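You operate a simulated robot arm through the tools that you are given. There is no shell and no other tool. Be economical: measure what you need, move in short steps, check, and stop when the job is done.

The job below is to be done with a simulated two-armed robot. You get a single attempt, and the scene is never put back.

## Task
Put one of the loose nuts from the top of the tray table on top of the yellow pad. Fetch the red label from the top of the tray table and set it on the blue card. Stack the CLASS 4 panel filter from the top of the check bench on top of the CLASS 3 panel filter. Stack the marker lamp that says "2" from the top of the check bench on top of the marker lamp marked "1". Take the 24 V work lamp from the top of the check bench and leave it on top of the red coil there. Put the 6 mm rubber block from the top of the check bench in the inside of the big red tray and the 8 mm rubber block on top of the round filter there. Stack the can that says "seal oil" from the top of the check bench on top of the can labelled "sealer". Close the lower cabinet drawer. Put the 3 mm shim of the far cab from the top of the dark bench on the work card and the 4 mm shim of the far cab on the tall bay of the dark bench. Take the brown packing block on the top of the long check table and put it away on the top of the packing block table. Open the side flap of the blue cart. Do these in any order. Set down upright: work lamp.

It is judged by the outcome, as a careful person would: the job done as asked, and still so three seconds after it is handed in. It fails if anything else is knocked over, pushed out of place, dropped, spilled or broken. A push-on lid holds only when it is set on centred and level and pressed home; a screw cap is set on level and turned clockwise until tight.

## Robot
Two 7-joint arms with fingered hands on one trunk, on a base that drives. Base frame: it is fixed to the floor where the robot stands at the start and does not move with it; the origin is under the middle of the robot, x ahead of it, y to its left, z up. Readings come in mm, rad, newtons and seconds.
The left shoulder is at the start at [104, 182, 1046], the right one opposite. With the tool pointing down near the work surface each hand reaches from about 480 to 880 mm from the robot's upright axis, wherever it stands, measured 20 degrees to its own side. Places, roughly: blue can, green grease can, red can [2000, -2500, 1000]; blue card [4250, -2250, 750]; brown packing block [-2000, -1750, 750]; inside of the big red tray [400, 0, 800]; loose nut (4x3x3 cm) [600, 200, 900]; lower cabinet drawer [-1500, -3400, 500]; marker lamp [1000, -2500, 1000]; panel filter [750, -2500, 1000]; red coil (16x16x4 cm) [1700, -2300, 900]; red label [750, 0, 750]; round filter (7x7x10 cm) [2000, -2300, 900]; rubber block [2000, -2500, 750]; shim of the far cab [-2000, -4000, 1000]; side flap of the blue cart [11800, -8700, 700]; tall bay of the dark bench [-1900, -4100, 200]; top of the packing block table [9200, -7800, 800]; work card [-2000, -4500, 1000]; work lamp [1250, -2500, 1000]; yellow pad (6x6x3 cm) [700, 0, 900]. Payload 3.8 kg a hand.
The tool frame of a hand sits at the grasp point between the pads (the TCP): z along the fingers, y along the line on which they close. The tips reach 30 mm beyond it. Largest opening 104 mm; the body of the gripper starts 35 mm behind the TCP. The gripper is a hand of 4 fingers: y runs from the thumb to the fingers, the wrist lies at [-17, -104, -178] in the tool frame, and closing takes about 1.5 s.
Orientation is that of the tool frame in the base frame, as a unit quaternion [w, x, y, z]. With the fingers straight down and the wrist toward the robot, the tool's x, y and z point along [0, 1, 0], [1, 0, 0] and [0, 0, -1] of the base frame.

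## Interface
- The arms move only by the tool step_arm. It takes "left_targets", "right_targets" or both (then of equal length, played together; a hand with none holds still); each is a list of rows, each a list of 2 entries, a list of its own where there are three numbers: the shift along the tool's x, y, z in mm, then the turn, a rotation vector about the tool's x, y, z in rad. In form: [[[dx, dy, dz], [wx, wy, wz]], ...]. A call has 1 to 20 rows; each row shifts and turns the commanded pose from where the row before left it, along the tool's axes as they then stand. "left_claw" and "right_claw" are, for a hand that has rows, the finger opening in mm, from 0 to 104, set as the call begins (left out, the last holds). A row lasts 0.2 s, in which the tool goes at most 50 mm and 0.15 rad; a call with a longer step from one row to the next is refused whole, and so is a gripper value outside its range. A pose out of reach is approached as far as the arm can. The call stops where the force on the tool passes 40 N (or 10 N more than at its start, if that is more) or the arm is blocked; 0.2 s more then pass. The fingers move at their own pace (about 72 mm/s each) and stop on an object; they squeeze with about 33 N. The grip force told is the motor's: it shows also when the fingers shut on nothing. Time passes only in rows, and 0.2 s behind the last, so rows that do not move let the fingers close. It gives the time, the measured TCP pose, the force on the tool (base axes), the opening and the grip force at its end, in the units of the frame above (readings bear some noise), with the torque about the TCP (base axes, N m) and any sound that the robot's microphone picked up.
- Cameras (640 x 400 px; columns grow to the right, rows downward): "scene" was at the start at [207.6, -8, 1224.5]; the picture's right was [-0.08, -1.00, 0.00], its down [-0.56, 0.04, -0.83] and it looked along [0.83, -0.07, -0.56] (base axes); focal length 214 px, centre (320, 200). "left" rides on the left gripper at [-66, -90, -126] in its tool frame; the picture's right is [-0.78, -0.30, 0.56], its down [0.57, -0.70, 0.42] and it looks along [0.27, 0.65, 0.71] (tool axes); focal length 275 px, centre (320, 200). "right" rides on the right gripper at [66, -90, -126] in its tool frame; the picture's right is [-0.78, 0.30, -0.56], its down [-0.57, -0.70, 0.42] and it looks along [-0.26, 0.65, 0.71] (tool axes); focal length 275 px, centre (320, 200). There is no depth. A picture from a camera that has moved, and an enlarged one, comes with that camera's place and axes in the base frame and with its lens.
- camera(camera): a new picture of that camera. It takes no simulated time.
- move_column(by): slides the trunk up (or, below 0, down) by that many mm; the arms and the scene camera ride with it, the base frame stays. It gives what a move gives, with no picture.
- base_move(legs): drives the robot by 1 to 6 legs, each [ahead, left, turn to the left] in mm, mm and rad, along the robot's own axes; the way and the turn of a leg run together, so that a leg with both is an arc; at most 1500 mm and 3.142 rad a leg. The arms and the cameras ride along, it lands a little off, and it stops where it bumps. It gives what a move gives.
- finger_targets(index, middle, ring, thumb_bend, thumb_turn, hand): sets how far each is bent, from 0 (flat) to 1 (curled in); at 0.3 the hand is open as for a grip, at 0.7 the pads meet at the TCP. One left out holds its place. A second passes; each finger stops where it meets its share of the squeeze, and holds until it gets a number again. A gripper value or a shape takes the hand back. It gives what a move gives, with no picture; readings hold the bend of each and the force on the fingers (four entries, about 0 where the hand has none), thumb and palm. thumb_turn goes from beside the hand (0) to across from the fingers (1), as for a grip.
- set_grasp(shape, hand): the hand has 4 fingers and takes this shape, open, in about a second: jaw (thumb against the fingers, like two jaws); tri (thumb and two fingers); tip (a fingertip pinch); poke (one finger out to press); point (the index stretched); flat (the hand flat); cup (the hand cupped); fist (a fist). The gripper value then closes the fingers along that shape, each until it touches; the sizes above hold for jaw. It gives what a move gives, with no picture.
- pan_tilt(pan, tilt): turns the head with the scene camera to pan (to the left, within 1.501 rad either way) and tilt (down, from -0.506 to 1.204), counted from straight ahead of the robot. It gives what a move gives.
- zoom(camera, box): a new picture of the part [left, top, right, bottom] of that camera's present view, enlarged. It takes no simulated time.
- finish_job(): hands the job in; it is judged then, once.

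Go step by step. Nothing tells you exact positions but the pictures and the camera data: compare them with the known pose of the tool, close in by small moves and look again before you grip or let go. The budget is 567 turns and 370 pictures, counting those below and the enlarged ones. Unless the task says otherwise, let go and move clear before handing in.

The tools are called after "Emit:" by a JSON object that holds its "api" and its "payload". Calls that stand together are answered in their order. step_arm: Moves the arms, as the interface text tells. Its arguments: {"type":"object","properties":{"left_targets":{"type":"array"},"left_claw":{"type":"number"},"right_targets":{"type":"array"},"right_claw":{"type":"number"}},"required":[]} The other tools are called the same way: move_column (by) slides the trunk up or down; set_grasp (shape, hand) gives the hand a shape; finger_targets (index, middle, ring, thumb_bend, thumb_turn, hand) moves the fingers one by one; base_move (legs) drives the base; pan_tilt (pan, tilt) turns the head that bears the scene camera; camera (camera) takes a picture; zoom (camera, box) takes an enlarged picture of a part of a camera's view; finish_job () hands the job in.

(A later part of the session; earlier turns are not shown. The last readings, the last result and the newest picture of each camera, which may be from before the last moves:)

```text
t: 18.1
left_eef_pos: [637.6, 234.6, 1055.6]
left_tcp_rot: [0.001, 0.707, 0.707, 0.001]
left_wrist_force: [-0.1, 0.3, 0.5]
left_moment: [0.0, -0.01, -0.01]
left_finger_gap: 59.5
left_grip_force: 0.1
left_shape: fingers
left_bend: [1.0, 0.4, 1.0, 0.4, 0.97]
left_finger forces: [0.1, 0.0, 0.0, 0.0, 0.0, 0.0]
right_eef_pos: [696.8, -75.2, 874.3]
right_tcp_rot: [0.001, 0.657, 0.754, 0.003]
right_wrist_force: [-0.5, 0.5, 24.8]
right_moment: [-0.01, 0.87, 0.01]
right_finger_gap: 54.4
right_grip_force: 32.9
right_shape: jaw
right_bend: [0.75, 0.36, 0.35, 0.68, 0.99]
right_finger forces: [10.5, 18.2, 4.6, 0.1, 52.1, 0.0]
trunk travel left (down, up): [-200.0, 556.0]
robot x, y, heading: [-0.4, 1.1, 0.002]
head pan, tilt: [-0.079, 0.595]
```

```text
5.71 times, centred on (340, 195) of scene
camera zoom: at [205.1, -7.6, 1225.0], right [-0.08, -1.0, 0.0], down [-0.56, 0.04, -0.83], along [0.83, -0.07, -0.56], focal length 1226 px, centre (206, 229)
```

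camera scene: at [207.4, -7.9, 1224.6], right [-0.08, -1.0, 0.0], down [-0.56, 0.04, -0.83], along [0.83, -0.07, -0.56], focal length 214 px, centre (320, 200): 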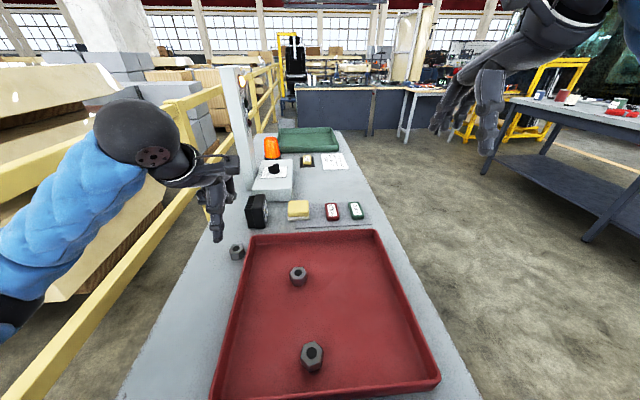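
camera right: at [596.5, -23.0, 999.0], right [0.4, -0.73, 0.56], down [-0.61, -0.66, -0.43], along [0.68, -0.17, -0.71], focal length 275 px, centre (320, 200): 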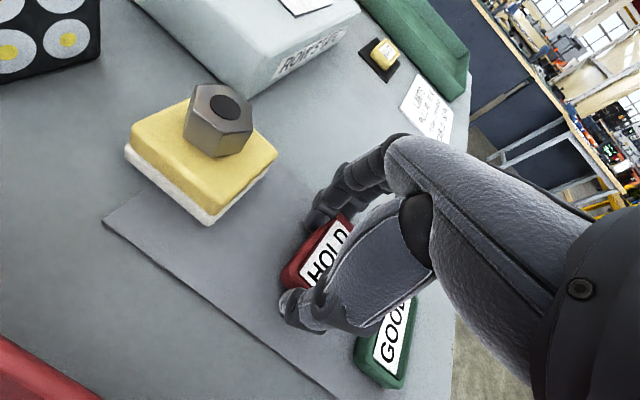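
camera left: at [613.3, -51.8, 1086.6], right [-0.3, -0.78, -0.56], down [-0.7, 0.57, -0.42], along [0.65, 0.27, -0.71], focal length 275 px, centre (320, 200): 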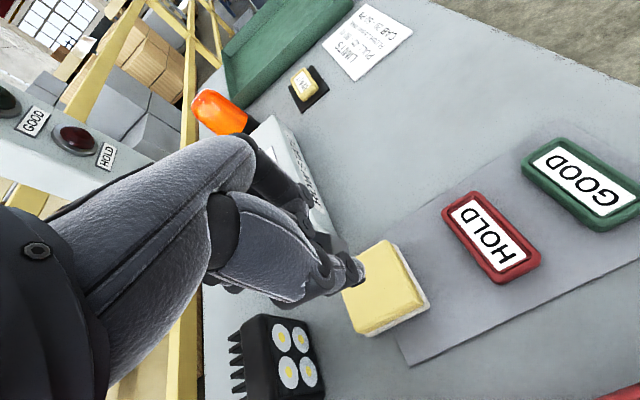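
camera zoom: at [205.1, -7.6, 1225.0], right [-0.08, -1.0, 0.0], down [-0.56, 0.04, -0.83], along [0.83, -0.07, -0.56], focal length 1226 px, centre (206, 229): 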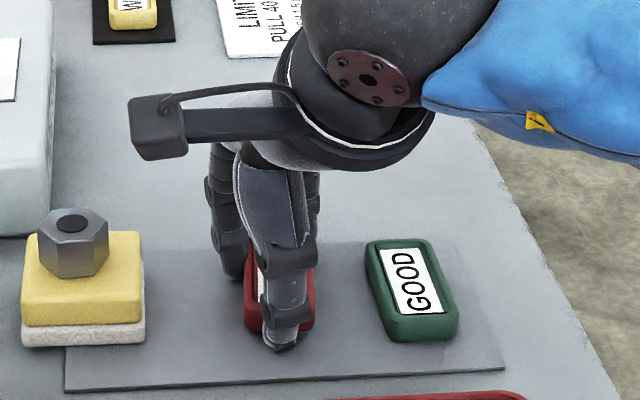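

The grip looks workable. I'll lift a little and check.

Emit:
{"api": "step_arm", "payload": {"right_targets": [[[0, 0, -10], [0, 0, 0]], [[0, 0, -20], [0, 0, 0]], [[0, 0, -30], [0, 0, 0]], [[0, 0, 0], [0, 0, 0]]]}}

Emit:
{"api": "zoom", "payload": {"camera": "right", "box": [240, 180, 440, 400]}}

Emit:
{"api": "zoom", "payload": {"camera": "scene", "box": [300, 150, 380, 230]}}

```text
t: 19.1
left_eef_pos: [639.5, 234.3, 1054.6]
left_tcp_rot: [0.0, 0.707, 0.707, 0.0]
left_wrist_force: [-0.2, 1.8, -0.7]
left_moment: [0.0, -0.01, 0.0]
left_finger_gap: 59.4
left_grip_force: 0.1
left_shape: fingers
left_bend: [1.0, 0.4, 1.0, 0.4, 0.97]
left_finger forces: [0.0, 0.0, 0.0, 0.0, 0.0, 0.0]
right_eef_pos: [697.4, -73.5, 930.5]
right_tcp_rot: [0.0, 0.656, 0.755, -0.001]
right_wrist_force: [0.5, -1.2, 0.3]
right_moment: [-0.01, 0.03, 0.01]
right_finger_gap: 54.4
right_grip_force: 32.7
right_shape: jaw
right_bend: [0.75, 0.36, 0.35, 0.68, 0.99]
right_finger forces: [11.2, 18.8, 4.8, 0.1, 29.8, 0.0]
trunk travel left (down, up): [-200.0, 556.0]
robot x, y, heading: [-0.7, -1.9, -0.005]
head pan, tilt: [-0.079, 0.595]
```

```text
1.82 times, centred on (340, 290) of right
camera zoom: at [599.0, -21.0, 1055.1], right [0.4, -0.73, 0.56], down [-0.62, -0.67, -0.42], along [0.68, -0.17, -0.71], focal length 500 px, centre (284, 36)
```

zoom: 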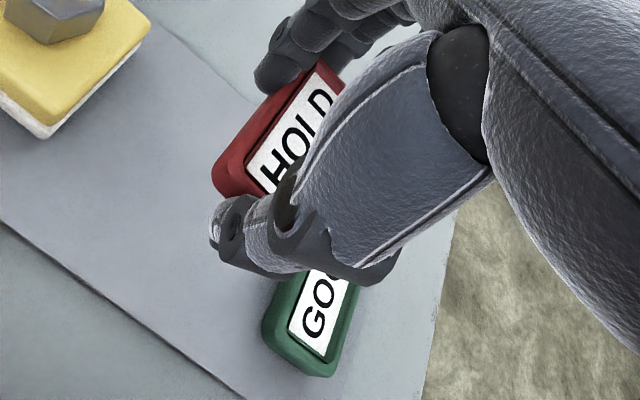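

```text
5.00 times, centred on (340, 190) of scene
camera zoom: at [207.9, -8.0, 1224.4], right [-0.08, -1.0, 0.0], down [-0.56, 0.04, -0.83], along [0.83, -0.07, -0.56], focal length 1072 px, centre (220, 250)
```

zoom: 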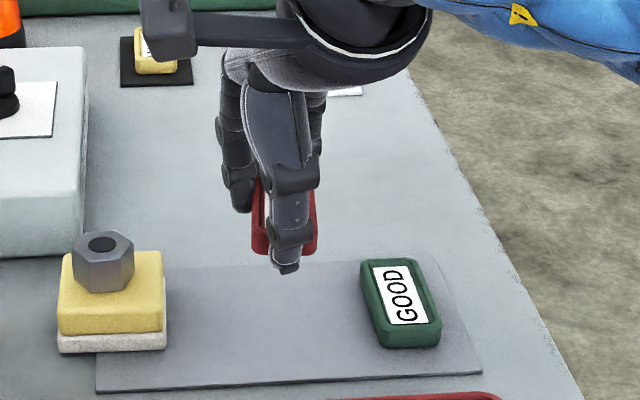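

The label is held. I'll raise and retract both hands, then look around to map the route.

Emit:
{"api": "step_arm", "payload": {"right_targets": [[[0, 0, -40], [0, 0, 0]], [[0, 0, -40], [0, 0, 0]], [[0, 0, -40], [0, 0, 0]], [[-20, -30, -30], [0, 0, 0]], [[-25, -30, -30], [0, 0, 0]], [[-30, -30, 0], [0, 0, 0]], [[-30, -30, 0], [0, 0, 0.14]], [[-40, -10, 0], [0, 0, 0]], [[-40, 0, 0], [0, 0, 0]]], "left_targets": [[[0, 0, -30], [0, 0, 0]], [[0, 0, -30], [0, 0, 0]], [[0, -20, -30], [0, 0, 0]], [[0, -30, 0], [0, 0, 0]], [[0, -30, 0], [0, 0, 0]], [[0, -20, 0], [0, 0, 0]], [[0, 0, 0], [0, 0, 0]], [[0, 0, 0], [0, 0, 0]], [[0, 0, 0], [0, 0, 0]]]}}

Emit:
{"api": "pan_tilt", "payload": {"pan": -0.6, "tilt": 0.35}}

Emit:
{"api": "camera", "payload": {"camera": "scene"}}

Emit:
{"api": "pan_tilt", "payload": {"pan": -1.5, "tilt": 0.35}}

Emit:
{"api": "camera", "payload": {"camera": "scene"}}

```text
t: 21.1
left_eef_pos: [538.4, 231.9, 1145.3]
left_tcp_rot: [-0.001, 0.707, 0.707, 0.0]
left_wrist_force: [0.1, 0.5, -0.1]
left_moment: [0.02, -0.01, -0.03]
left_finger_gap: 59.4
left_grip_force: 0.0
left_shape: fingers
left_bend: [1.0, 0.4, 1.0, 0.4, 0.97]
left_finger forces: [0.0, 0.1, 0.0, 0.0, 0.0, 0.1]
right_eef_pos: [579.3, -276.7, 1111.1]
right_tcp_rot: [0.0, 0.707, 0.707, 0.001]
right_wrist_force: [0.6, -0.9, -0.6]
right_moment: [0.02, -0.03, 0.01]
right_finger_gap: 54.0
right_grip_force: 33.0
right_shape: jaw
right_bend: [0.75, 0.36, 0.35, 0.68, 0.99]
right_finger forces: [10.6, 18.5, 4.6, 0.1, 29.1, 0.1]
trunk travel left (down, up): [-200.0, 556.0]
robot x, y, heading: [0.3, 1.3, -0.0]
head pan, tilt: [-0.079, 0.595]
```

```text
t: 22.1
left_eef_pos: [537.9, 235.2, 1145.7]
left_tcp_rot: [0.0, 0.707, 0.707, 0.0]
left_wrist_force: [0.2, 0.0, 0.1]
left_moment: [0.01, 0.0, 0.01]
left_finger_gap: 59.6
left_grip_force: 0.1
left_shape: fingers
left_bend: [1.0, 0.4, 1.0, 0.4, 0.97]
left_finger forces: [0.1, 0.1, 0.0, 0.1, 0.0, 0.0]
right_eef_pos: [582.0, -275.8, 1110.8]
right_tcp_rot: [0.0, 0.707, 0.707, 0.0]
right_wrist_force: [-0.6, -0.2, -0.2]
right_moment: [0.01, 0.02, 0.03]
right_finger_gap: 54.2
right_grip_force: 33.2
right_shape: jaw
right_bend: [0.75, 0.36, 0.35, 0.68, 0.99]
right_finger forces: [10.5, 18.6, 4.7, 0.1, 29.1, 0.0]
trunk travel left (down, up): [-200.0, 556.0]
robot x, y, heading: [2.2, -0.6, -0.0]
head pan, tilt: [-0.6, 0.351]
```

```text
334 pictures are left
camera scene: at [196.3, -53.5, 1246.7], right [-0.56, -0.83, 0.0], down [-0.28, 0.19, -0.94], along [0.78, -0.53, -0.34], focal length 214 px, centre (320, 200)
```

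scene: 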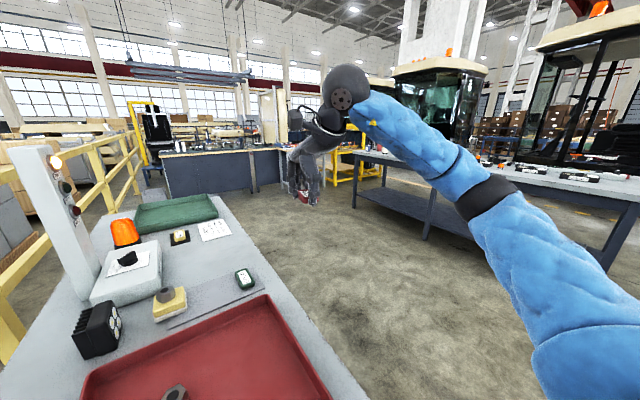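

```text
t: 23.2
left_eef_pos: [537.2, 232.9, 1144.9]
left_tcp_rot: [0.0, 0.707, 0.707, 0.0]
left_wrist_force: [-0.1, 0.2, 0.5]
left_moment: [0.05, -0.03, 0.01]
left_finger_gap: 59.5
left_grip_force: 0.1
left_shape: fingers
left_bend: [1.0, 0.4, 1.0, 0.4, 0.97]
left_finger forces: [0.1, 0.1, 0.1, 0.0, 0.0, 0.0]
right_eef_pos: [580.1, -275.8, 1111.3]
right_tcp_rot: [0.0, 0.707, 0.707, 0.0]
right_wrist_force: [0.4, -0.7, 0.0]
right_moment: [0.02, 0.01, 0.0]
right_finger_gap: 53.8
right_grip_force: 32.8
right_shape: jaw
right_bend: [0.75, 0.36, 0.35, 0.68, 0.99]
right_finger forces: [10.6, 18.5, 4.7, 0.1, 29.1, 0.0]
trunk travel left (down, up): [-200.0, 556.0]
robot x, y, heading: [-0.0, -3.0, 0.001]
head pan, tilt: [-1.499, 0.351]
```

```text
333 pictures are left
camera scene: at [126.1, -93.9, 1246.8], right [-1.0, -0.07, 0.0], down [-0.03, 0.34, -0.94], along [0.07, -0.94, -0.34], focal length 214 px, centre (320, 200)
```

scene: 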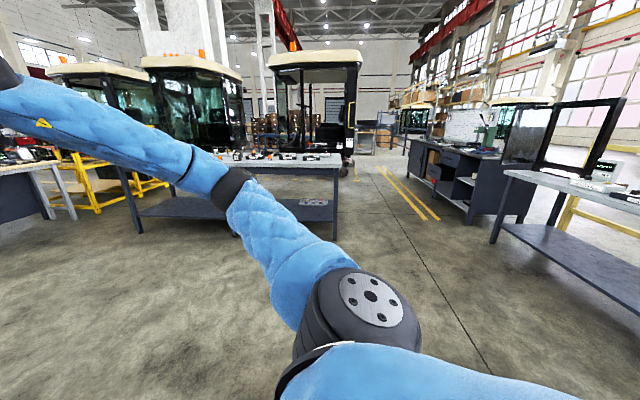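

The check bench spans x from about 90 to 2600 along y ≈ -2250. The blue card's table lies farther ahead. I'll sidestep right, drive ahead with the label, and look.

Emit:
{"api": "base_move", "payload": {"legs": [[0, -1150, 0], [1500, 0, 0], [1100, 0, 0]]}}

Emit:
{"api": "pan_tilt", "payload": {"pan": -0.45, "tilt": 0.35}}

Emit:
{"api": "camera", "payload": {"camera": "scene"}}

```text
t: 41.5
left_eef_pos: [3162.5, -915.8, 1145.3]
left_tcp_rot: [-0.001, 0.706, 0.708, -0.001]
left_wrist_force: [0.0, 0.2, -0.8]
left_moment: [0.0, 0.0, 0.0]
left_finger_gap: 59.4
left_grip_force: 0.1
left_shape: fingers
left_bend: [1.0, 0.4, 1.0, 0.4, 0.97]
left_finger forces: [0.0, 0.0, 0.1, 0.0, 0.0, 0.0]
right_eef_pos: [3206.6, -1424.6, 1111.1]
right_tcp_rot: [0.0, 0.706, 0.708, 0.0]
right_wrist_force: [0.5, -0.5, -0.4]
right_moment: [-0.01, 0.01, 0.01]
right_finger_gap: 53.7
right_grip_force: 32.9
right_shape: jaw
right_bend: [0.75, 0.36, 0.35, 0.68, 0.99]
right_finger forces: [10.6, 18.7, 4.8, 0.0, 28.9, 0.1]
trunk travel left (down, up): [-200.0, 556.0]
robot x, y, heading: [2624.8, -1145.9, 0.005]
head pan, tilt: [-1.499, 0.351]
```

```text
t: 42.8
left_eef_pos: [3161.3, -915.1, 1145.6]
left_tcp_rot: [0.0, 0.706, 0.708, 0.001]
left_wrist_force: [0.3, 0.2, -0.2]
left_moment: [-0.01, 0.02, 0.02]
left_finger_gap: 59.5
left_grip_force: 0.0
left_shape: fingers
left_bend: [1.0, 0.4, 1.0, 0.4, 0.97]
left_finger forces: [0.0, 0.1, 0.0, 0.1, 0.0, 0.1]
right_eef_pos: [3206.8, -1423.8, 1111.5]
right_tcp_rot: [0.0, 0.706, 0.708, 0.0]
right_wrist_force: [-0.1, 0.4, 0.1]
right_moment: [-0.01, 0.0, 0.0]
right_finger_gap: 54.0
right_grip_force: 33.3
right_shape: jaw
right_bend: [0.75, 0.36, 0.35, 0.68, 0.99]
right_finger forces: [10.6, 18.7, 4.8, 0.1, 29.1, 0.0]
trunk travel left (down, up): [-200.0, 556.0]
robot x, y, heading: [2628.5, -1148.3, 0.007]
head pan, tilt: [-0.45, 0.351]
```

```text
332 pictures are left
camera scene: at [2828.7, -1191.8, 1246.8], right [-0.43, -0.9, 0.0], down [-0.31, 0.15, -0.94], along [0.85, -0.41, -0.34], focal length 214 px, centre (320, 200)
```

scene: 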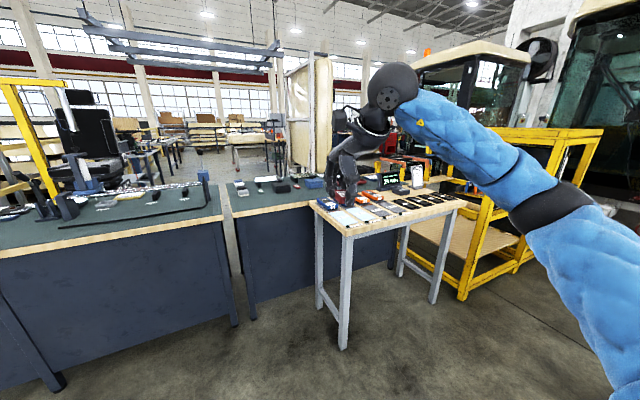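

Emit:
{"api": "zoom", "payload": {"camera": "scene", "box": [300, 150, 480, 250]}}

```text
3.56 times, centred on (390, 200) of scene
camera zoom: at [2828.7, -1191.8, 1246.8], right [-0.43, -0.9, 0.0], down [-0.31, 0.15, -0.94], along [0.85, -0.41, -0.34], focal length 763 px, centre (71, 200)
```

zoom: 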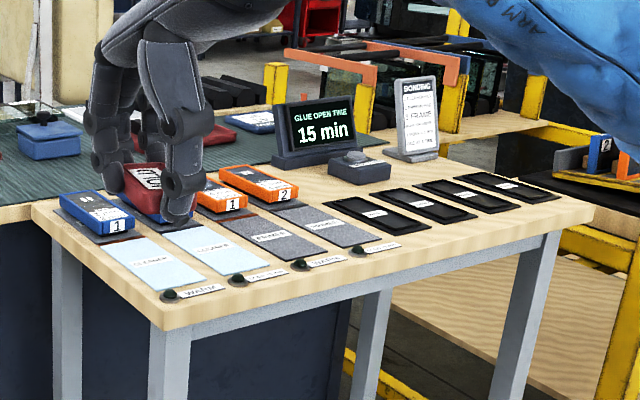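

The small table has several cards, but the blue card should be farther on, near (4250, -2250). I'll sidestep right for a clear view.

Emit:
{"api": "base_move", "payload": {"legs": [[0, -550, 0]]}}

Emit:
{"api": "pan_tilt", "payload": {"pan": -0.25, "tilt": 0.3}}

Emit:
{"api": "camera", "payload": {"camera": "scene"}}

Emit:
{"api": "zoom", "payload": {"camera": "scene", "box": [220, 130, 420, 260]}}

```text
t: 46.0
left_eef_pos: [3162.8, -1468.1, 1147.7]
left_tcp_rot: [0.001, 0.709, 0.705, 0.0]
left_wrist_force: [0.3, 0.2, -0.9]
left_moment: [-0.02, 0.03, -0.03]
left_finger_gap: 59.6
left_grip_force: 0.0
left_shape: fingers
left_bend: [1.0, 0.4, 1.0, 0.4, 0.97]
left_finger forces: [0.0, 0.0, 0.1, 0.1, 0.1, 0.0]
right_eef_pos: [3202.9, -1976.1, 1111.4]
right_tcp_rot: [0.0, 0.709, 0.705, 0.0]
right_wrist_force: [0.5, -0.3, -0.2]
right_moment: [0.02, -0.03, 0.0]
right_finger_gap: 54.0
right_grip_force: 33.0
right_shape: jaw
right_bend: [0.75, 0.36, 0.35, 0.68, 0.99]
right_finger forces: [10.6, 18.6, 4.8, 0.1, 28.9, 0.1]
trunk travel left (down, up): [-200.0, 556.0]
robot x, y, heading: [2621.2, -1696.2, -0.009]
head pan, tilt: [-0.45, 0.351]
```

```text
t: 46.7
left_eef_pos: [3163.1, -1468.2, 1145.9]
left_tcp_rot: [0.0, 0.71, 0.704, 0.0]
left_wrist_force: [0.0, 0.0, -0.2]
left_moment: [0.02, -0.03, -0.01]
left_finger_gap: 59.5
left_grip_force: 0.0
left_shape: fingers
left_bend: [1.0, 0.4, 1.0, 0.4, 0.97]
left_finger forces: [0.0, 0.0, 0.0, 0.0, 0.0, 0.0]
right_eef_pos: [3202.5, -1976.4, 1111.0]
right_tcp_rot: [0.0, 0.71, 0.704, 0.0]
right_wrist_force: [-0.5, 0.4, 0.0]
right_moment: [-0.01, 0.01, 0.01]
right_finger_gap: 53.8
right_grip_force: 32.7
right_shape: jaw
right_bend: [0.75, 0.36, 0.35, 0.68, 0.99]
right_finger forces: [10.7, 18.5, 4.9, 0.1, 29.0, 0.2]
trunk travel left (down, up): [-200.0, 556.0]
robot x, y, heading: [2623.6, -1695.9, -0.01]
head pan, tilt: [-0.25, 0.3]
```

```text
330 pictures are left
camera scene: at [2834.0, -1722.4, 1251.5], right [-0.26, -0.97, 0.0], down [-0.29, 0.08, -0.96], along [0.92, -0.24, -0.3], focal length 214 px, centre (320, 200)
```

scene: 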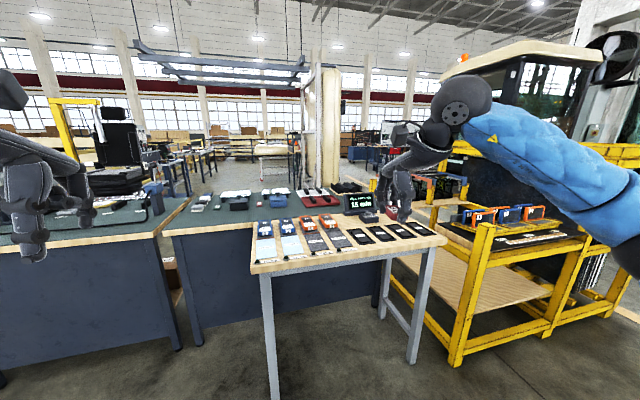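

```text
3.08 times, centred on (320, 195) of scene
camera zoom: at [2834.0, -1722.4, 1251.5], right [-0.26, -0.97, 0.0], down [-0.29, 0.08, -0.96], along [0.92, -0.24, -0.3], focal length 660 px, centre (320, 215)
```

zoom: 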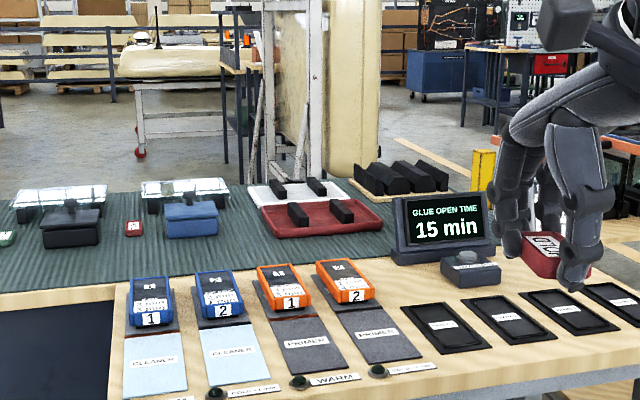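

The expected spot is hidden behind the "15 min" display. I'll raise the trunk and look over it.

Emit:
{"api": "move_column", "payload": {"by": 400}}

Emit:
{"api": "pan_tilt", "payload": {"pan": -0.25, "tilt": 0.5}}

Emit:
{"api": "camera", "payload": {"camera": "scene"}}

Emit:
{"api": "zoom", "payload": {"camera": "scene", "box": [220, 130, 420, 260]}}

```text
t: 50.5
left_eef_pos: [3163.0, -1468.2, 1545.5]
left_tcp_rot: [0.0, 0.709, 0.705, 0.0]
left_wrist_force: [0.5, -0.4, 0.5]
left_moment: [0.03, 0.0, -0.01]
left_finger_gap: 59.3
left_grip_force: 0.0
left_shape: fingers
left_bend: [1.0, 0.4, 1.0, 0.4, 0.97]
left_finger forces: [0.0, 0.1, 0.0, 0.1, 0.0, 0.0]
right_eef_pos: [3202.9, -1976.9, 1511.0]
right_tcp_rot: [-0.001, 0.71, 0.705, -0.001]
right_wrist_force: [0.1, -0.4, -0.9]
right_moment: [0.02, 0.03, -0.01]
right_finger_gap: 54.1
right_grip_force: 33.3
right_shape: jaw
right_bend: [0.75, 0.36, 0.35, 0.68, 0.99]
right_finger forces: [10.6, 18.6, 4.8, 0.0, 29.0, 0.0]
trunk travel left (down, up): [-600.0, 156.0]
robot x, y, heading: [2624.3, -1696.0, -0.01]
head pan, tilt: [-0.25, 0.3]
```

```text
t: 51.2
left_eef_pos: [3161.9, -1466.6, 1545.8]
left_tcp_rot: [0.0, 0.709, 0.705, 0.0]
left_wrist_force: [0.2, 0.3, -0.4]
left_moment: [0.01, -0.02, -0.02]
left_finger_gap: 59.6
left_grip_force: 0.1
left_shape: fingers
left_bend: [1.0, 0.4, 1.0, 0.4, 0.97]
left_finger forces: [0.1, 0.0, 0.0, 0.0, 0.0, 0.1]
right_eef_pos: [3203.1, -1976.5, 1511.3]
right_tcp_rot: [0.0, 0.71, 0.705, -0.001]
right_wrist_force: [1.3, -0.2, -0.4]
right_moment: [0.0, 0.0, -0.02]
right_finger_gap: 54.1
right_grip_force: 33.1
right_shape: jaw
right_bend: [0.75, 0.36, 0.35, 0.68, 0.99]
right_finger forces: [10.6, 18.5, 4.9, 0.1, 29.1, 0.0]
trunk travel left (down, up): [-600.0, 156.0]
robot x, y, heading: [2626.2, -1697.8, -0.005]
head pan, tilt: [-0.25, 0.499]
```

```text
328 pictures are left
camera scene: at [2726.6, -1720.9, 1638.1], right [-0.25, -0.97, 0.0], down [-0.46, 0.12, -0.88], along [0.85, -0.22, -0.48], focal length 214 px, centre (320, 200)
```

scene: 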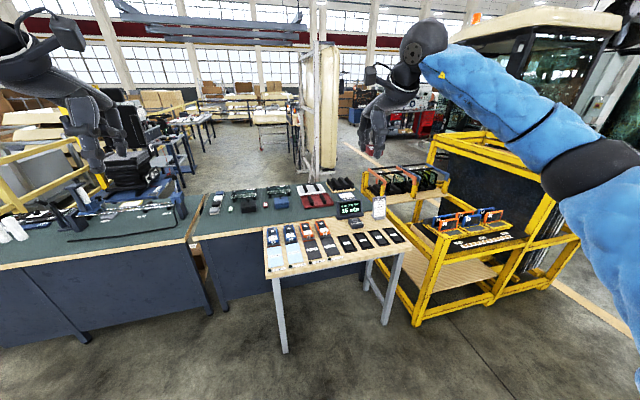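

```text
3.08 times, centred on (320, 195) of scene
camera zoom: at [2726.6, -1720.9, 1638.1], right [-0.25, -0.97, 0.0], down [-0.46, 0.12, -0.88], along [0.85, -0.22, -0.48], focal length 660 px, centre (320, 215)
```

zoom: 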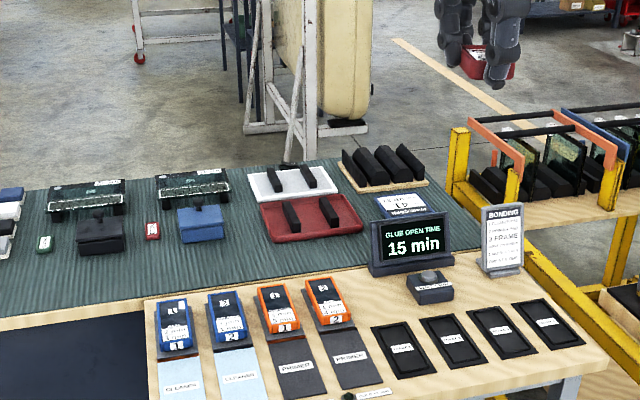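

The blue card is visible behind the display, at roughly (4160, -2300). I'll zoom in.

Emit:
{"api": "zoom", "payload": {"camera": "scene", "box": [310, 170, 390, 225]}}

```text
7.27 times, centred on (350, 198) of scene
camera zoom: at [2726.6, -1720.9, 1638.1], right [-0.25, -0.97, 0.0], down [-0.46, 0.12, -0.88], along [0.85, -0.22, -0.48], focal length 1560 px, centre (102, 218)
```

zoom: 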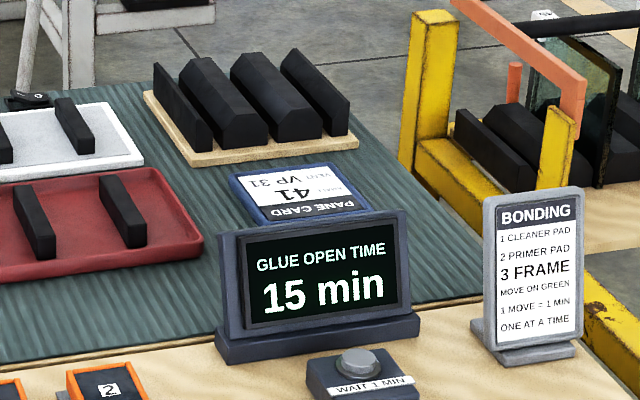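

The card is a blue-framed "PANE CARD" that faces the far side of the bench. I need to see possible routes, so I'll pan both ways from this raised view.

Emit:
{"api": "pan_tilt", "payload": {"pan": -1.0, "tilt": 0.4}}

Emit:
{"api": "camera", "payload": {"camera": "scene"}}

Emit:
{"api": "pan_tilt", "payload": {"pan": 0.4, "tilt": 0.4}}

Emit:
{"api": "camera", "payload": {"camera": "scene"}}

```text
t: 52.3
left_eef_pos: [3164.0, -1467.2, 1545.9]
left_tcp_rot: [0.001, 0.709, 0.705, 0.0]
left_wrist_force: [1.0, 0.3, -0.4]
left_moment: [-0.01, 0.02, 0.02]
left_finger_gap: 59.1
left_grip_force: 0.1
left_shape: fingers
left_bend: [1.0, 0.4, 1.0, 0.4, 0.97]
left_finger forces: [0.1, 0.1, 0.1, 0.0, 0.0, 0.0]
right_eef_pos: [3202.6, -1977.5, 1511.8]
right_tcp_rot: [0.0, 0.71, 0.704, 0.0]
right_wrist_force: [-0.1, -0.3, -0.7]
right_moment: [-0.03, 0.03, 0.06]
right_finger_gap: 53.9
right_grip_force: 33.1
right_shape: jaw
right_bend: [0.75, 0.36, 0.35, 0.68, 0.99]
right_finger forces: [10.6, 18.7, 4.9, 0.1, 29.0, 0.1]
trunk travel left (down, up): [-600.0, 156.0]
robot x, y, heading: [2623.4, -1696.0, -0.005]
head pan, tilt: [-1.0, 0.4]
```

```text
325 pictures are left
camera scene: at [2688.1, -1776.0, 1647.1], right [-0.85, -0.53, 0.0], down [-0.21, 0.33, -0.92], along [0.49, -0.78, -0.39], focal length 214 px, centre (320, 200)
```

scene: 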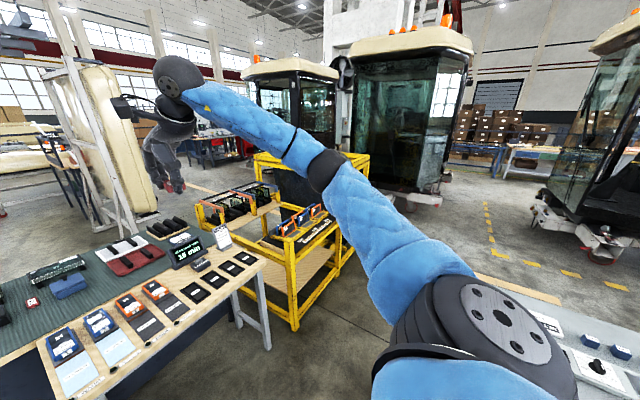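

```text
t: 53.9
left_eef_pos: [3163.4, -1467.3, 1546.6]
left_tcp_rot: [0.0, 0.709, 0.705, 0.0]
left_wrist_force: [0.2, -0.2, 0.6]
left_moment: [-0.02, 0.01, 0.01]
left_finger_gap: 59.5
left_grip_force: 0.1
left_shape: fingers
left_bend: [1.0, 0.4, 1.0, 0.4, 0.97]
left_finger forces: [0.0, 0.0, 0.0, 0.1, 0.0, 0.0]
right_eef_pos: [3201.8, -1976.1, 1511.3]
right_tcp_rot: [0.0, 0.709, 0.705, 0.0]
right_wrist_force: [-0.3, 0.6, -0.1]
right_moment: [0.05, -0.03, 0.01]
right_finger_gap: 53.9
right_grip_force: 32.7
right_shape: jaw
right_bend: [0.75, 0.36, 0.35, 0.68, 0.99]
right_finger forces: [10.6, 18.8, 4.9, 0.1, 29.1, 0.0]
trunk travel left (down, up): [-600.0, 156.0]
robot x, y, heading: [2625.9, -1696.8, -0.007]
head pan, tilt: [0.4, 0.4]
```

```text
324 pictures are left
camera scene: at [2724.2, -1662.4, 1647.1], right [0.38, -0.92, 0.0], down [-0.36, -0.15, -0.92], along [0.85, 0.35, -0.39], focal length 214 px, centre (320, 200)
```

scene: 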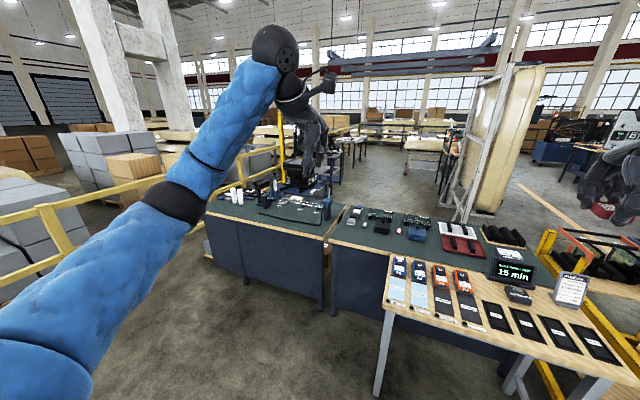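

There is a corridor between the check bench and the yellow cage, leading to the far side. I'll turn right and drive down it in stages.

Emit:
{"api": "base_move", "payload": {"legs": [[380, 0, 0], [0, 0, -1.565], [1400, 0, 0]]}}

Emit:
{"api": "pan_tilt", "payload": {"pan": 0.5, "tilt": 0.4}}

Emit:
{"api": "camera", "payload": {"camera": "scene"}}

```text
t: 66.8
left_eef_pos: [3258.5, -3649.1, 1546.6]
left_tcp_rot: [0.0, 1.0, 0.015, 0.0]
left_wrist_force: [0.4, 0.0, -0.1]
left_moment: [-0.03, -0.01, 0.01]
left_finger_gap: 59.4
left_grip_force: 0.1
left_shape: fingers
left_bend: [1.0, 0.4, 1.0, 0.4, 0.97]
left_finger forces: [0.0, 0.0, 0.0, 0.0, 0.0, 0.0]
right_eef_pos: [2751.7, -3705.9, 1512.0]
right_tcp_rot: [0.001, 1.0, 0.016, 0.0]
right_wrist_force: [0.4, -0.4, -0.2]
right_moment: [0.02, 0.01, -0.01]
right_finger_gap: 53.2
right_grip_force: 33.2
right_shape: jaw
right_bend: [0.75, 0.36, 0.35, 0.69, 0.99]
right_finger forces: [10.6, 17.8, 4.4, 0.0, 27.5, 0.0]
trunk travel left (down, up): [-600.0, 156.0]
robot x, y, heading: [3010.2, -3119.0, -1.538]
head pan, tilt: [0.4, 0.4]
```

```text
t: 67.5
left_eef_pos: [3258.5, -3647.9, 1546.9]
left_tcp_rot: [0.0, 1.0, 0.015, 0.0]
left_wrist_force: [0.3, -0.1, 0.2]
left_moment: [0.01, 0.01, -0.05]
left_finger_gap: 59.6
left_grip_force: 0.1
left_shape: fingers
left_bend: [1.0, 0.4, 1.0, 0.4, 0.97]
left_finger forces: [0.1, 0.0, 0.0, 0.1, 0.0, 0.0]
right_eef_pos: [2753.2, -3705.7, 1511.4]
right_tcp_rot: [0.0, 1.0, 0.016, 0.0]
right_wrist_force: [0.0, -0.4, -0.6]
right_moment: [0.02, -0.01, -0.01]
right_finger_gap: 53.2
right_grip_force: 32.9
right_shape: jaw
right_bend: [0.75, 0.36, 0.35, 0.69, 0.99]
right_finger forces: [10.5, 17.7, 4.4, 0.0, 27.6, 0.0]
trunk travel left (down, up): [-600.0, 156.0]
robot x, y, heading: [3009.8, -3117.8, -1.542]
head pan, tilt: [0.499, 0.4]
```

```text
323 pictures are left
camera scene: at [3058.2, -3212.2, 1647.1], right [-0.86, -0.5, 0.0], down [-0.2, 0.34, -0.92], along [0.46, -0.8, -0.39], focal length 214 px, centre (320, 200)
```

scene: 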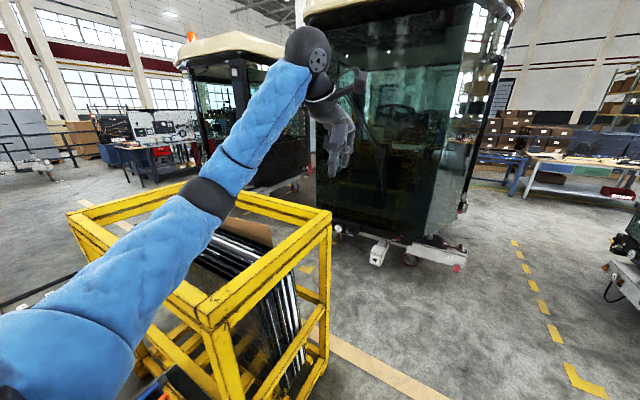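

The gap between cage and cab is about 1.7 m wide. I'll continue ahead, turn left, and drive along it.

Emit:
{"api": "base_move", "payload": {"legs": [[1480, 0, 0], [0, 0, 1.54], [1500, 0, 0], [450, 0, 0]]}}

Emit:
{"api": "pan_tilt", "payload": {"pan": 0.9, "tilt": 0.35}}

Emit:
{"api": "camera", "payload": {"camera": "scene"}}

```text
t: 73.9
left_eef_pos: [3298.1, -5028.4, 1552.9]
left_tcp_rot: [-0.002, 1.0, 0.008, 0.004]
left_wrist_force: [-1.2, 39.8, 0.2]
left_moment: [-1.25, -0.02, 0.34]
left_finger_gap: 59.4
left_grip_force: 19.7
left_shape: fingers
left_bend: [1.0, 0.7, 1.0, 0.4, 0.97]
left_finger forces: [0.0, 38.5, 0.1, 0.1, 0.1, 0.0]
right_eef_pos: [2790.7, -5096.3, 1514.6]
right_tcp_rot: [0.003, 1.0, 0.015, 0.001]
right_wrist_force: [0.3, 0.2, -1.1]
right_moment: [0.0, 0.02, -0.03]
right_finger_gap: 53.3
right_grip_force: 32.6
right_shape: jaw
right_bend: [0.75, 0.36, 0.35, 0.69, 0.99]
right_finger forces: [10.5, 17.7, 4.4, 0.1, 27.7, 0.1]
trunk travel left (down, up): [-600.0, 156.0]
robot x, y, heading: [3050.0, -4519.3, -1.541]
head pan, tilt: [0.499, 0.4]
stopped in leg 1: the force on the tool passed its limit at 106 N (the readings are from after the stop); the commanded pose is now the measured one
```

```text
t: 74.8
left_eef_pos: [3298.0, -5028.1, 1553.2]
left_tcp_rot: [-0.001, 1.0, 0.009, 0.004]
left_wrist_force: [-1.9, 45.0, 5.1]
left_moment: [-1.77, -0.11, 0.43]
left_finger_gap: 59.7
left_grip_force: 22.4
left_shape: fingers
left_bend: [1.0, 0.7, 1.0, 0.4, 0.97]
left_finger forces: [0.0, 45.0, 0.0, 0.0, 0.0, 0.0]
right_eef_pos: [2790.6, -5093.2, 1516.0]
right_tcp_rot: [0.004, 1.0, 0.014, 0.0]
right_wrist_force: [0.4, 0.3, -0.1]
right_moment: [-0.02, 0.0, 0.02]
right_finger_gap: 53.5
right_grip_force: 33.0
right_shape: jaw
right_bend: [0.75, 0.36, 0.35, 0.69, 0.99]
right_finger forces: [10.5, 17.8, 4.4, 0.0, 27.6, 0.0]
trunk travel left (down, up): [-600.0, 156.0]
robot x, y, heading: [3048.1, -4516.6, -1.543]
head pan, tilt: [0.901, 0.351]
```

```text
322 pictures are left
camera scene: at [3125.4, -4574.8, 1652.3], right [-0.6, -0.8, 0.01], down [-0.27, 0.2, -0.94], along [0.75, -0.57, -0.34], focal length 214 px, centre (320, 200)
```

scene: 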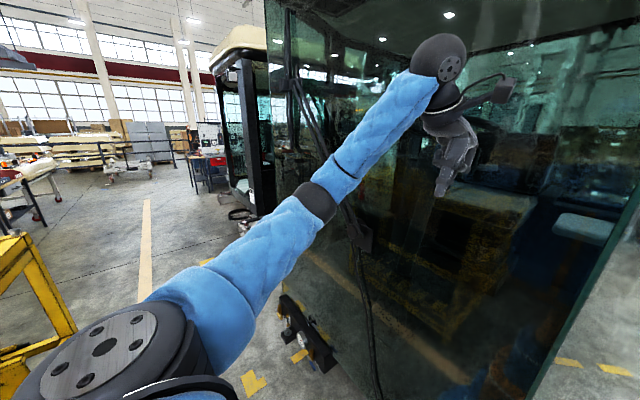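

The left hand brushed the cab's window at y ≈ -5085. I'll back off straight away, then turn and drive closer to the cage side.

Emit:
{"api": "base_move", "payload": {"legs": [[-230, 0, 0], [0, 0, 1.54]]}}

Emit:
{"api": "pan_tilt", "payload": {"pan": 0.1, "tilt": 0.45}}

Emit:
{"api": "camera", "payload": {"camera": "scene"}}

```text
t: 80.3
left_eef_pos: [3577.9, -4062.7, 1549.2]
left_tcp_rot: [-0.004, 0.716, 0.698, -0.001]
left_wrist_force: [-0.6, 0.2, 0.1]
left_moment: [0.0, -0.04, 0.01]
left_finger_gap: 59.5
left_grip_force: 0.0
left_shape: fingers
left_bend: [1.0, 0.4, 1.0, 0.4, 0.97]
left_finger forces: [0.1, 0.0, 0.0, 0.1, 0.0, 0.0]
right_eef_pos: [3619.2, -4571.0, 1511.0]
right_tcp_rot: [0.0, 0.713, 0.701, 0.0]
right_wrist_force: [-0.6, 0.3, 0.6]
right_moment: [0.01, 0.0, -0.02]
right_finger_gap: 52.9
right_grip_force: 33.3
right_shape: jaw
right_bend: [0.75, 0.36, 0.36, 0.7, 0.99]
right_finger forces: [10.6, 17.3, 4.3, 0.1, 26.9, 0.1]
trunk travel left (down, up): [-600.0, 156.0]
robot x, y, heading: [3039.2, -4287.0, -0.017]
head pan, tilt: [0.901, 0.351]
```

```text
t: 81.4
left_eef_pos: [3576.7, -4061.8, 1547.1]
left_tcp_rot: [-0.005, 0.716, 0.698, -0.001]
left_wrist_force: [0.1, 0.4, 0.2]
left_moment: [0.02, -0.01, 0.01]
left_finger_gap: 59.8
left_grip_force: 0.1
left_shape: fingers
left_bend: [1.0, 0.4, 1.0, 0.4, 0.97]
left_finger forces: [0.0, 0.1, 0.1, 0.0, 0.1, 0.1]
right_eef_pos: [3619.3, -4570.9, 1510.8]
right_tcp_rot: [-0.001, 0.713, 0.702, -0.001]
right_wrist_force: [-0.1, -0.1, 0.5]
right_moment: [-0.01, 0.02, 0.03]
right_finger_gap: 52.8
right_grip_force: 33.2
right_shape: jaw
right_bend: [0.75, 0.36, 0.36, 0.7, 0.99]
right_finger forces: [10.7, 17.3, 4.4, 0.0, 26.7, 0.0]
trunk travel left (down, up): [-600.0, 156.0]
robot x, y, heading: [3043.2, -4285.2, -0.017]
head pan, tilt: [0.099, 0.45]
```

```text
321 pictures are left
camera scene: at [3149.1, -4280.4, 1642.5], right [0.09, -1.0, 0.0], down [-0.43, -0.04, -0.9], along [0.9, 0.08, -0.44], focal length 214 px, centre (320, 200)
```

scene: 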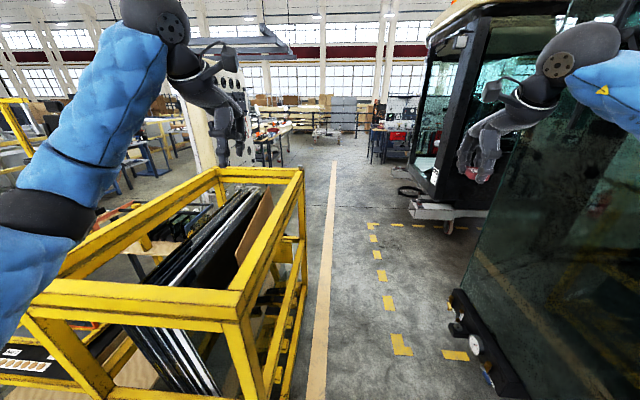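

The way ahead is clear along the tape line. I'll shift right 150 mm for cage clearance and drive ahead.

Emit:
{"api": "base_move", "payload": {"legs": [[0, -150, 0.017], [1500, 0, 0], [500, 0, 0]]}}

Emit:
{"api": "pan_tilt", "payload": {"pan": 1.2, "tilt": 0.4}}

Emit:
{"api": "camera", "payload": {"camera": "scene"}}

```text
t: 92.2
left_eef_pos: [5547.4, -4203.5, 1548.9]
left_tcp_rot: [-0.004, 0.71, 0.704, -0.001]
left_wrist_force: [-0.3, -0.8, 0.4]
left_moment: [-0.01, -0.02, 0.0]
left_finger_gap: 59.4
left_grip_force: 0.1
left_shape: fingers
left_bend: [1.0, 0.4, 1.0, 0.4, 0.97]
left_finger forces: [0.0, 0.0, 0.0, 0.1, 0.0, 0.0]
right_eef_pos: [5597.4, -4711.4, 1511.1]
right_tcp_rot: [-0.001, 0.707, 0.708, 0.0]
right_wrist_force: [-0.1, 0.2, 0.3]
right_moment: [-0.02, 0.04, -0.02]
right_finger_gap: 52.7
right_grip_force: 32.4
right_shape: jaw
right_bend: [0.75, 0.36, 0.36, 0.7, 0.99]
right_finger forces: [10.5, 17.3, 4.4, 0.0, 26.9, 0.0]
trunk travel left (down, up): [-600.0, 156.0]
robot x, y, heading: [5017.9, -4438.8, 0.006]
head pan, tilt: [0.099, 0.45]
```

```text
t: 93.6
left_eef_pos: [5546.8, -4202.7, 1549.4]
left_tcp_rot: [-0.005, 0.709, 0.705, -0.001]
left_wrist_force: [1.1, -0.9, -0.1]
left_moment: [-0.01, 0.0, -0.01]
left_finger_gap: 59.4
left_grip_force: 0.1
left_shape: fingers
left_bend: [1.0, 0.4, 1.0, 0.4, 0.97]
left_finger forces: [0.0, 0.0, 0.0, 0.1, 0.0, 0.0]
right_eef_pos: [5598.1, -4711.3, 1511.2]
right_tcp_rot: [0.0, 0.707, 0.708, -0.001]
right_wrist_force: [-0.3, 0.4, -1.2]
right_moment: [0.0, 0.0, 0.01]
right_finger_gap: 52.7
right_grip_force: 33.0
right_shape: jaw
right_bend: [0.75, 0.36, 0.36, 0.7, 0.99]
right_finger forces: [10.6, 17.3, 4.4, 0.0, 26.8, 0.1]
trunk travel left (down, up): [-600.0, 156.0]
robot x, y, heading: [5015.9, -4438.3, 0.005]
head pan, tilt: [1.201, 0.4]
```

```text
320 pictures are left
camera scene: at [5064.3, -4352.0, 1647.1], right [0.93, -0.36, 0.0], down [-0.14, -0.36, -0.92], along [0.33, 0.86, -0.39], focal length 214 px, centre (320, 200)
```

scene: 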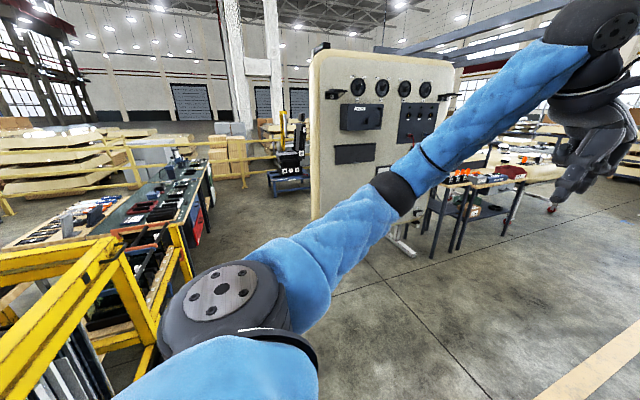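

The far side of the bench is open. I'll turn left, drive up alongside, and face the bench from the far side.

Emit:
{"api": "base_move", "payload": {"legs": [[0, 0, 1.565], [1500, 0, 0], [350, 0, 0], [0, 0, 1.57]]}}

Emit:
{"api": "pan_tilt", "payload": {"pan": -0.1, "tilt": 0.7}}

Emit:
{"api": "camera", "payload": {"camera": "scene"}}

```text
t: 110.7
left_eef_pos: [4486.5, -2773.2, 1549.4]
left_tcp_rot: [0.002, -0.699, 0.715, -0.005]
left_wrist_force: [0.4, -0.3, -0.6]
left_moment: [-0.01, 0.04, 0.0]
left_finger_gap: 59.2
left_grip_force: 0.1
left_shape: fingers
left_bend: [1.0, 0.4, 1.0, 0.4, 0.97]
left_finger forces: [0.1, 0.1, 0.0, 0.1, 0.0, 0.1]
right_eef_pos: [4444.6, -2262.7, 1511.1]
right_tcp_rot: [0.0, -0.702, 0.713, 0.0]
right_wrist_force: [-0.3, -0.3, 0.0]
right_moment: [0.0, 0.02, 0.01]
right_finger_gap: 52.4
right_grip_force: 32.7
right_shape: jaw
right_bend: [0.75, 0.36, 0.36, 0.7, 0.99]
right_finger forces: [10.7, 17.0, 4.3, 0.0, 26.2, 0.0]
trunk travel left (down, up): [-600.0, 156.0]
robot x, y, heading: [5019.8, -2547.1, 3.125]
head pan, tilt: [1.201, 0.4]
```

```text
t: 112.2
left_eef_pos: [4487.8, -2773.2, 1549.2]
left_tcp_rot: [0.001, -0.699, 0.715, -0.005]
left_wrist_force: [-0.6, -0.3, 0.0]
left_moment: [-0.04, -0.02, -0.01]
left_finger_gap: 59.4
left_grip_force: 0.0
left_shape: fingers
left_bend: [1.0, 0.4, 1.0, 0.4, 0.97]
left_finger forces: [0.1, 0.0, 0.1, 0.1, 0.0, 0.0]
right_eef_pos: [4444.6, -2263.8, 1510.5]
right_tcp_rot: [0.0, -0.701, 0.713, -0.001]
right_wrist_force: [-0.6, 0.2, -0.3]
right_moment: [0.02, 0.02, 0.02]
right_finger_gap: 52.3
right_grip_force: 33.1
right_shape: jaw
right_bend: [0.75, 0.36, 0.36, 0.7, 0.99]
right_finger forces: [10.8, 17.0, 4.3, 0.0, 26.3, 0.0]
trunk travel left (down, up): [-600.0, 156.0]
robot x, y, heading: [5021.1, -2546.5, 3.127]
head pan, tilt: [-0.099, 0.7]
```

```text
319 pictures are left
camera scene: at [4924.1, -2538.7, 1620.3], right [0.11, 0.99, 0.0], down [0.64, -0.07, -0.76], along [-0.76, 0.09, -0.64], focal length 214 px, centre (320, 200)
```

scene: 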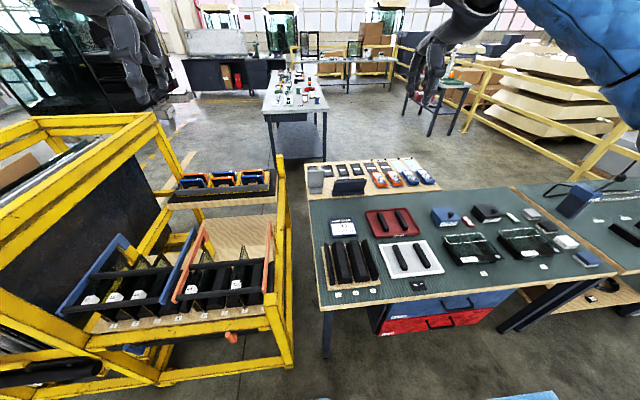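

The blue card triangulates to (4194, -2337, 810). I'll raise the left hand clear of the cage, move closer, and lower the trunk.

Emit:
{"api": "step_arm", "payload": {"left_targets": [[[0, 0, -40], [0, 0, 0]], [[0, 0, -40], [0, 0, 0]], [[0, 0, -40], [0, 0, 0]], [[0, -20, -30], [0, 0, 0]], [[0, 0, 0], [0, 0, 0]]]}}

Emit:
{"api": "base_move", "payload": {"legs": [[150, -100, 0.015]]}}

Emit:
{"api": "move_column", "payload": {"by": -350}}

Emit:
{"api": "camera", "payload": {"camera": "scene"}}

Emit:
{"api": "camera", "payload": {"camera": "right"}}

```text
t: 113.3
left_eef_pos: [4503.3, -2773.2, 1698.8]
left_tcp_rot: [0.003, -0.699, 0.715, -0.006]
left_wrist_force: [0.3, 0.0, -0.2]
left_moment: [0.02, -0.01, 0.01]
left_finger_gap: 59.6
left_grip_force: 0.1
left_shape: fingers
left_bend: [1.0, 0.4, 1.0, 0.4, 0.97]
left_finger forces: [0.1, 0.0, 0.0, 0.0, 0.0, 0.0]
right_eef_pos: [4443.5, -2264.1, 1510.2]
right_tcp_rot: [0.001, -0.702, 0.713, -0.001]
right_wrist_force: [0.6, 0.2, 0.7]
right_moment: [0.01, -0.01, 0.01]
right_finger_gap: 52.4
right_grip_force: 33.1
right_shape: jaw
right_bend: [0.75, 0.36, 0.36, 0.7, 0.99]
right_finger forces: [10.9, 16.9, 4.3, 0.0, 26.2, 0.0]
trunk travel left (down, up): [-600.0, 156.0]
robot x, y, heading: [5021.2, -2551.2, 3.125]
head pan, tilt: [-0.099, 0.7]
```

```text
t: 114.8
left_eef_pos: [4361.9, -2673.8, 1699.9]
left_tcp_rot: [0.0, -0.702, 0.712, -0.004]
left_wrist_force: [0.7, -0.4, 0.4]
left_moment: [0.03, 0.02, -0.02]
left_finger_gap: 59.6
left_grip_force: 0.1
left_shape: fingers
left_bend: [1.0, 0.4, 1.0, 0.4, 0.97]
left_finger forces: [0.1, 0.0, 0.0, 0.0, 0.1, 0.1]
right_eef_pos: [4297.7, -2163.2, 1512.5]
right_tcp_rot: [0.0, -0.704, 0.71, 0.0]
right_wrist_force: [0.2, 1.2, -0.4]
right_moment: [-0.05, 0.02, 0.01]
right_finger_gap: 52.2
right_grip_force: 33.0
right_shape: jaw
right_bend: [0.75, 0.36, 0.36, 0.7, 0.99]
right_finger forces: [10.8, 17.0, 4.4, 0.0, 26.2, 0.1]
trunk travel left (down, up): [-600.0, 156.0]
robot x, y, heading: [4876.8, -2441.7, 3.135]
head pan, tilt: [-0.099, 0.7]
```

```text
t: 118.3
left_eef_pos: [4361.4, -2672.9, 1350.5]
left_tcp_rot: [0.002, -0.702, 0.712, -0.005]
left_wrist_force: [0.1, 1.3, -0.3]
left_moment: [0.02, 0.01, 0.02]
left_finger_gap: 59.3
left_grip_force: 0.2
left_shape: fingers
left_bend: [1.0, 0.4, 1.0, 0.4, 0.97]
left_finger forces: [0.1, 0.0, 0.0, 0.0, 0.0, 0.0]
right_eef_pos: [4296.9, -2163.6, 1162.3]
right_tcp_rot: [0.001, -0.705, 0.709, 0.0]
right_wrist_force: [-0.1, -0.3, -0.4]
right_moment: [-0.02, 0.02, 0.0]
right_finger_gap: 52.2
right_grip_force: 33.2
right_shape: jaw
right_bend: [0.75, 0.36, 0.36, 0.7, 0.99]
right_finger forces: [10.8, 17.2, 4.3, 0.0, 26.3, 0.0]
trunk travel left (down, up): [-250.0, 506.0]
robot x, y, heading: [4874.0, -2439.4, 3.133]
head pan, tilt: [-0.099, 0.7]
```

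```text
318 pictures are left
camera scene: at [4698.4, -2433.7, 1267.2], right [0.11, 0.99, 0.0], down [0.64, -0.07, -0.76], along [-0.76, 0.08, -0.64], focal length 214 px, centre (320, 200)
```

scene: 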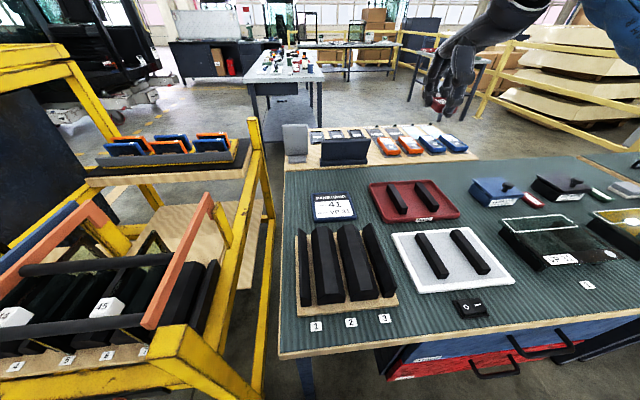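

```text
317 pictures are left
camera right: at [4386.2, -2230.0, 1287.5], right [-0.29, 0.78, 0.56], down [0.7, 0.57, -0.43], along [-0.65, 0.27, -0.71], focal length 275 px, centre (320, 200)
```

right: 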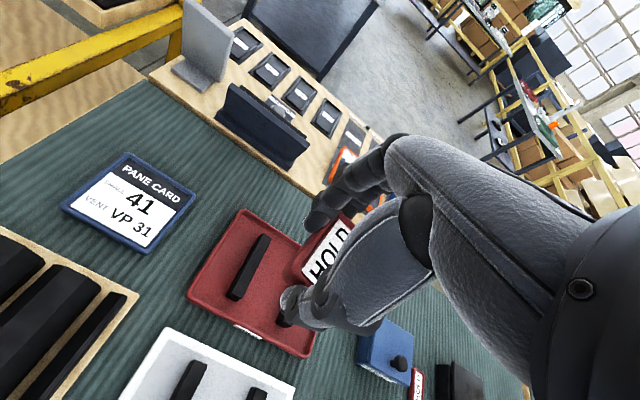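

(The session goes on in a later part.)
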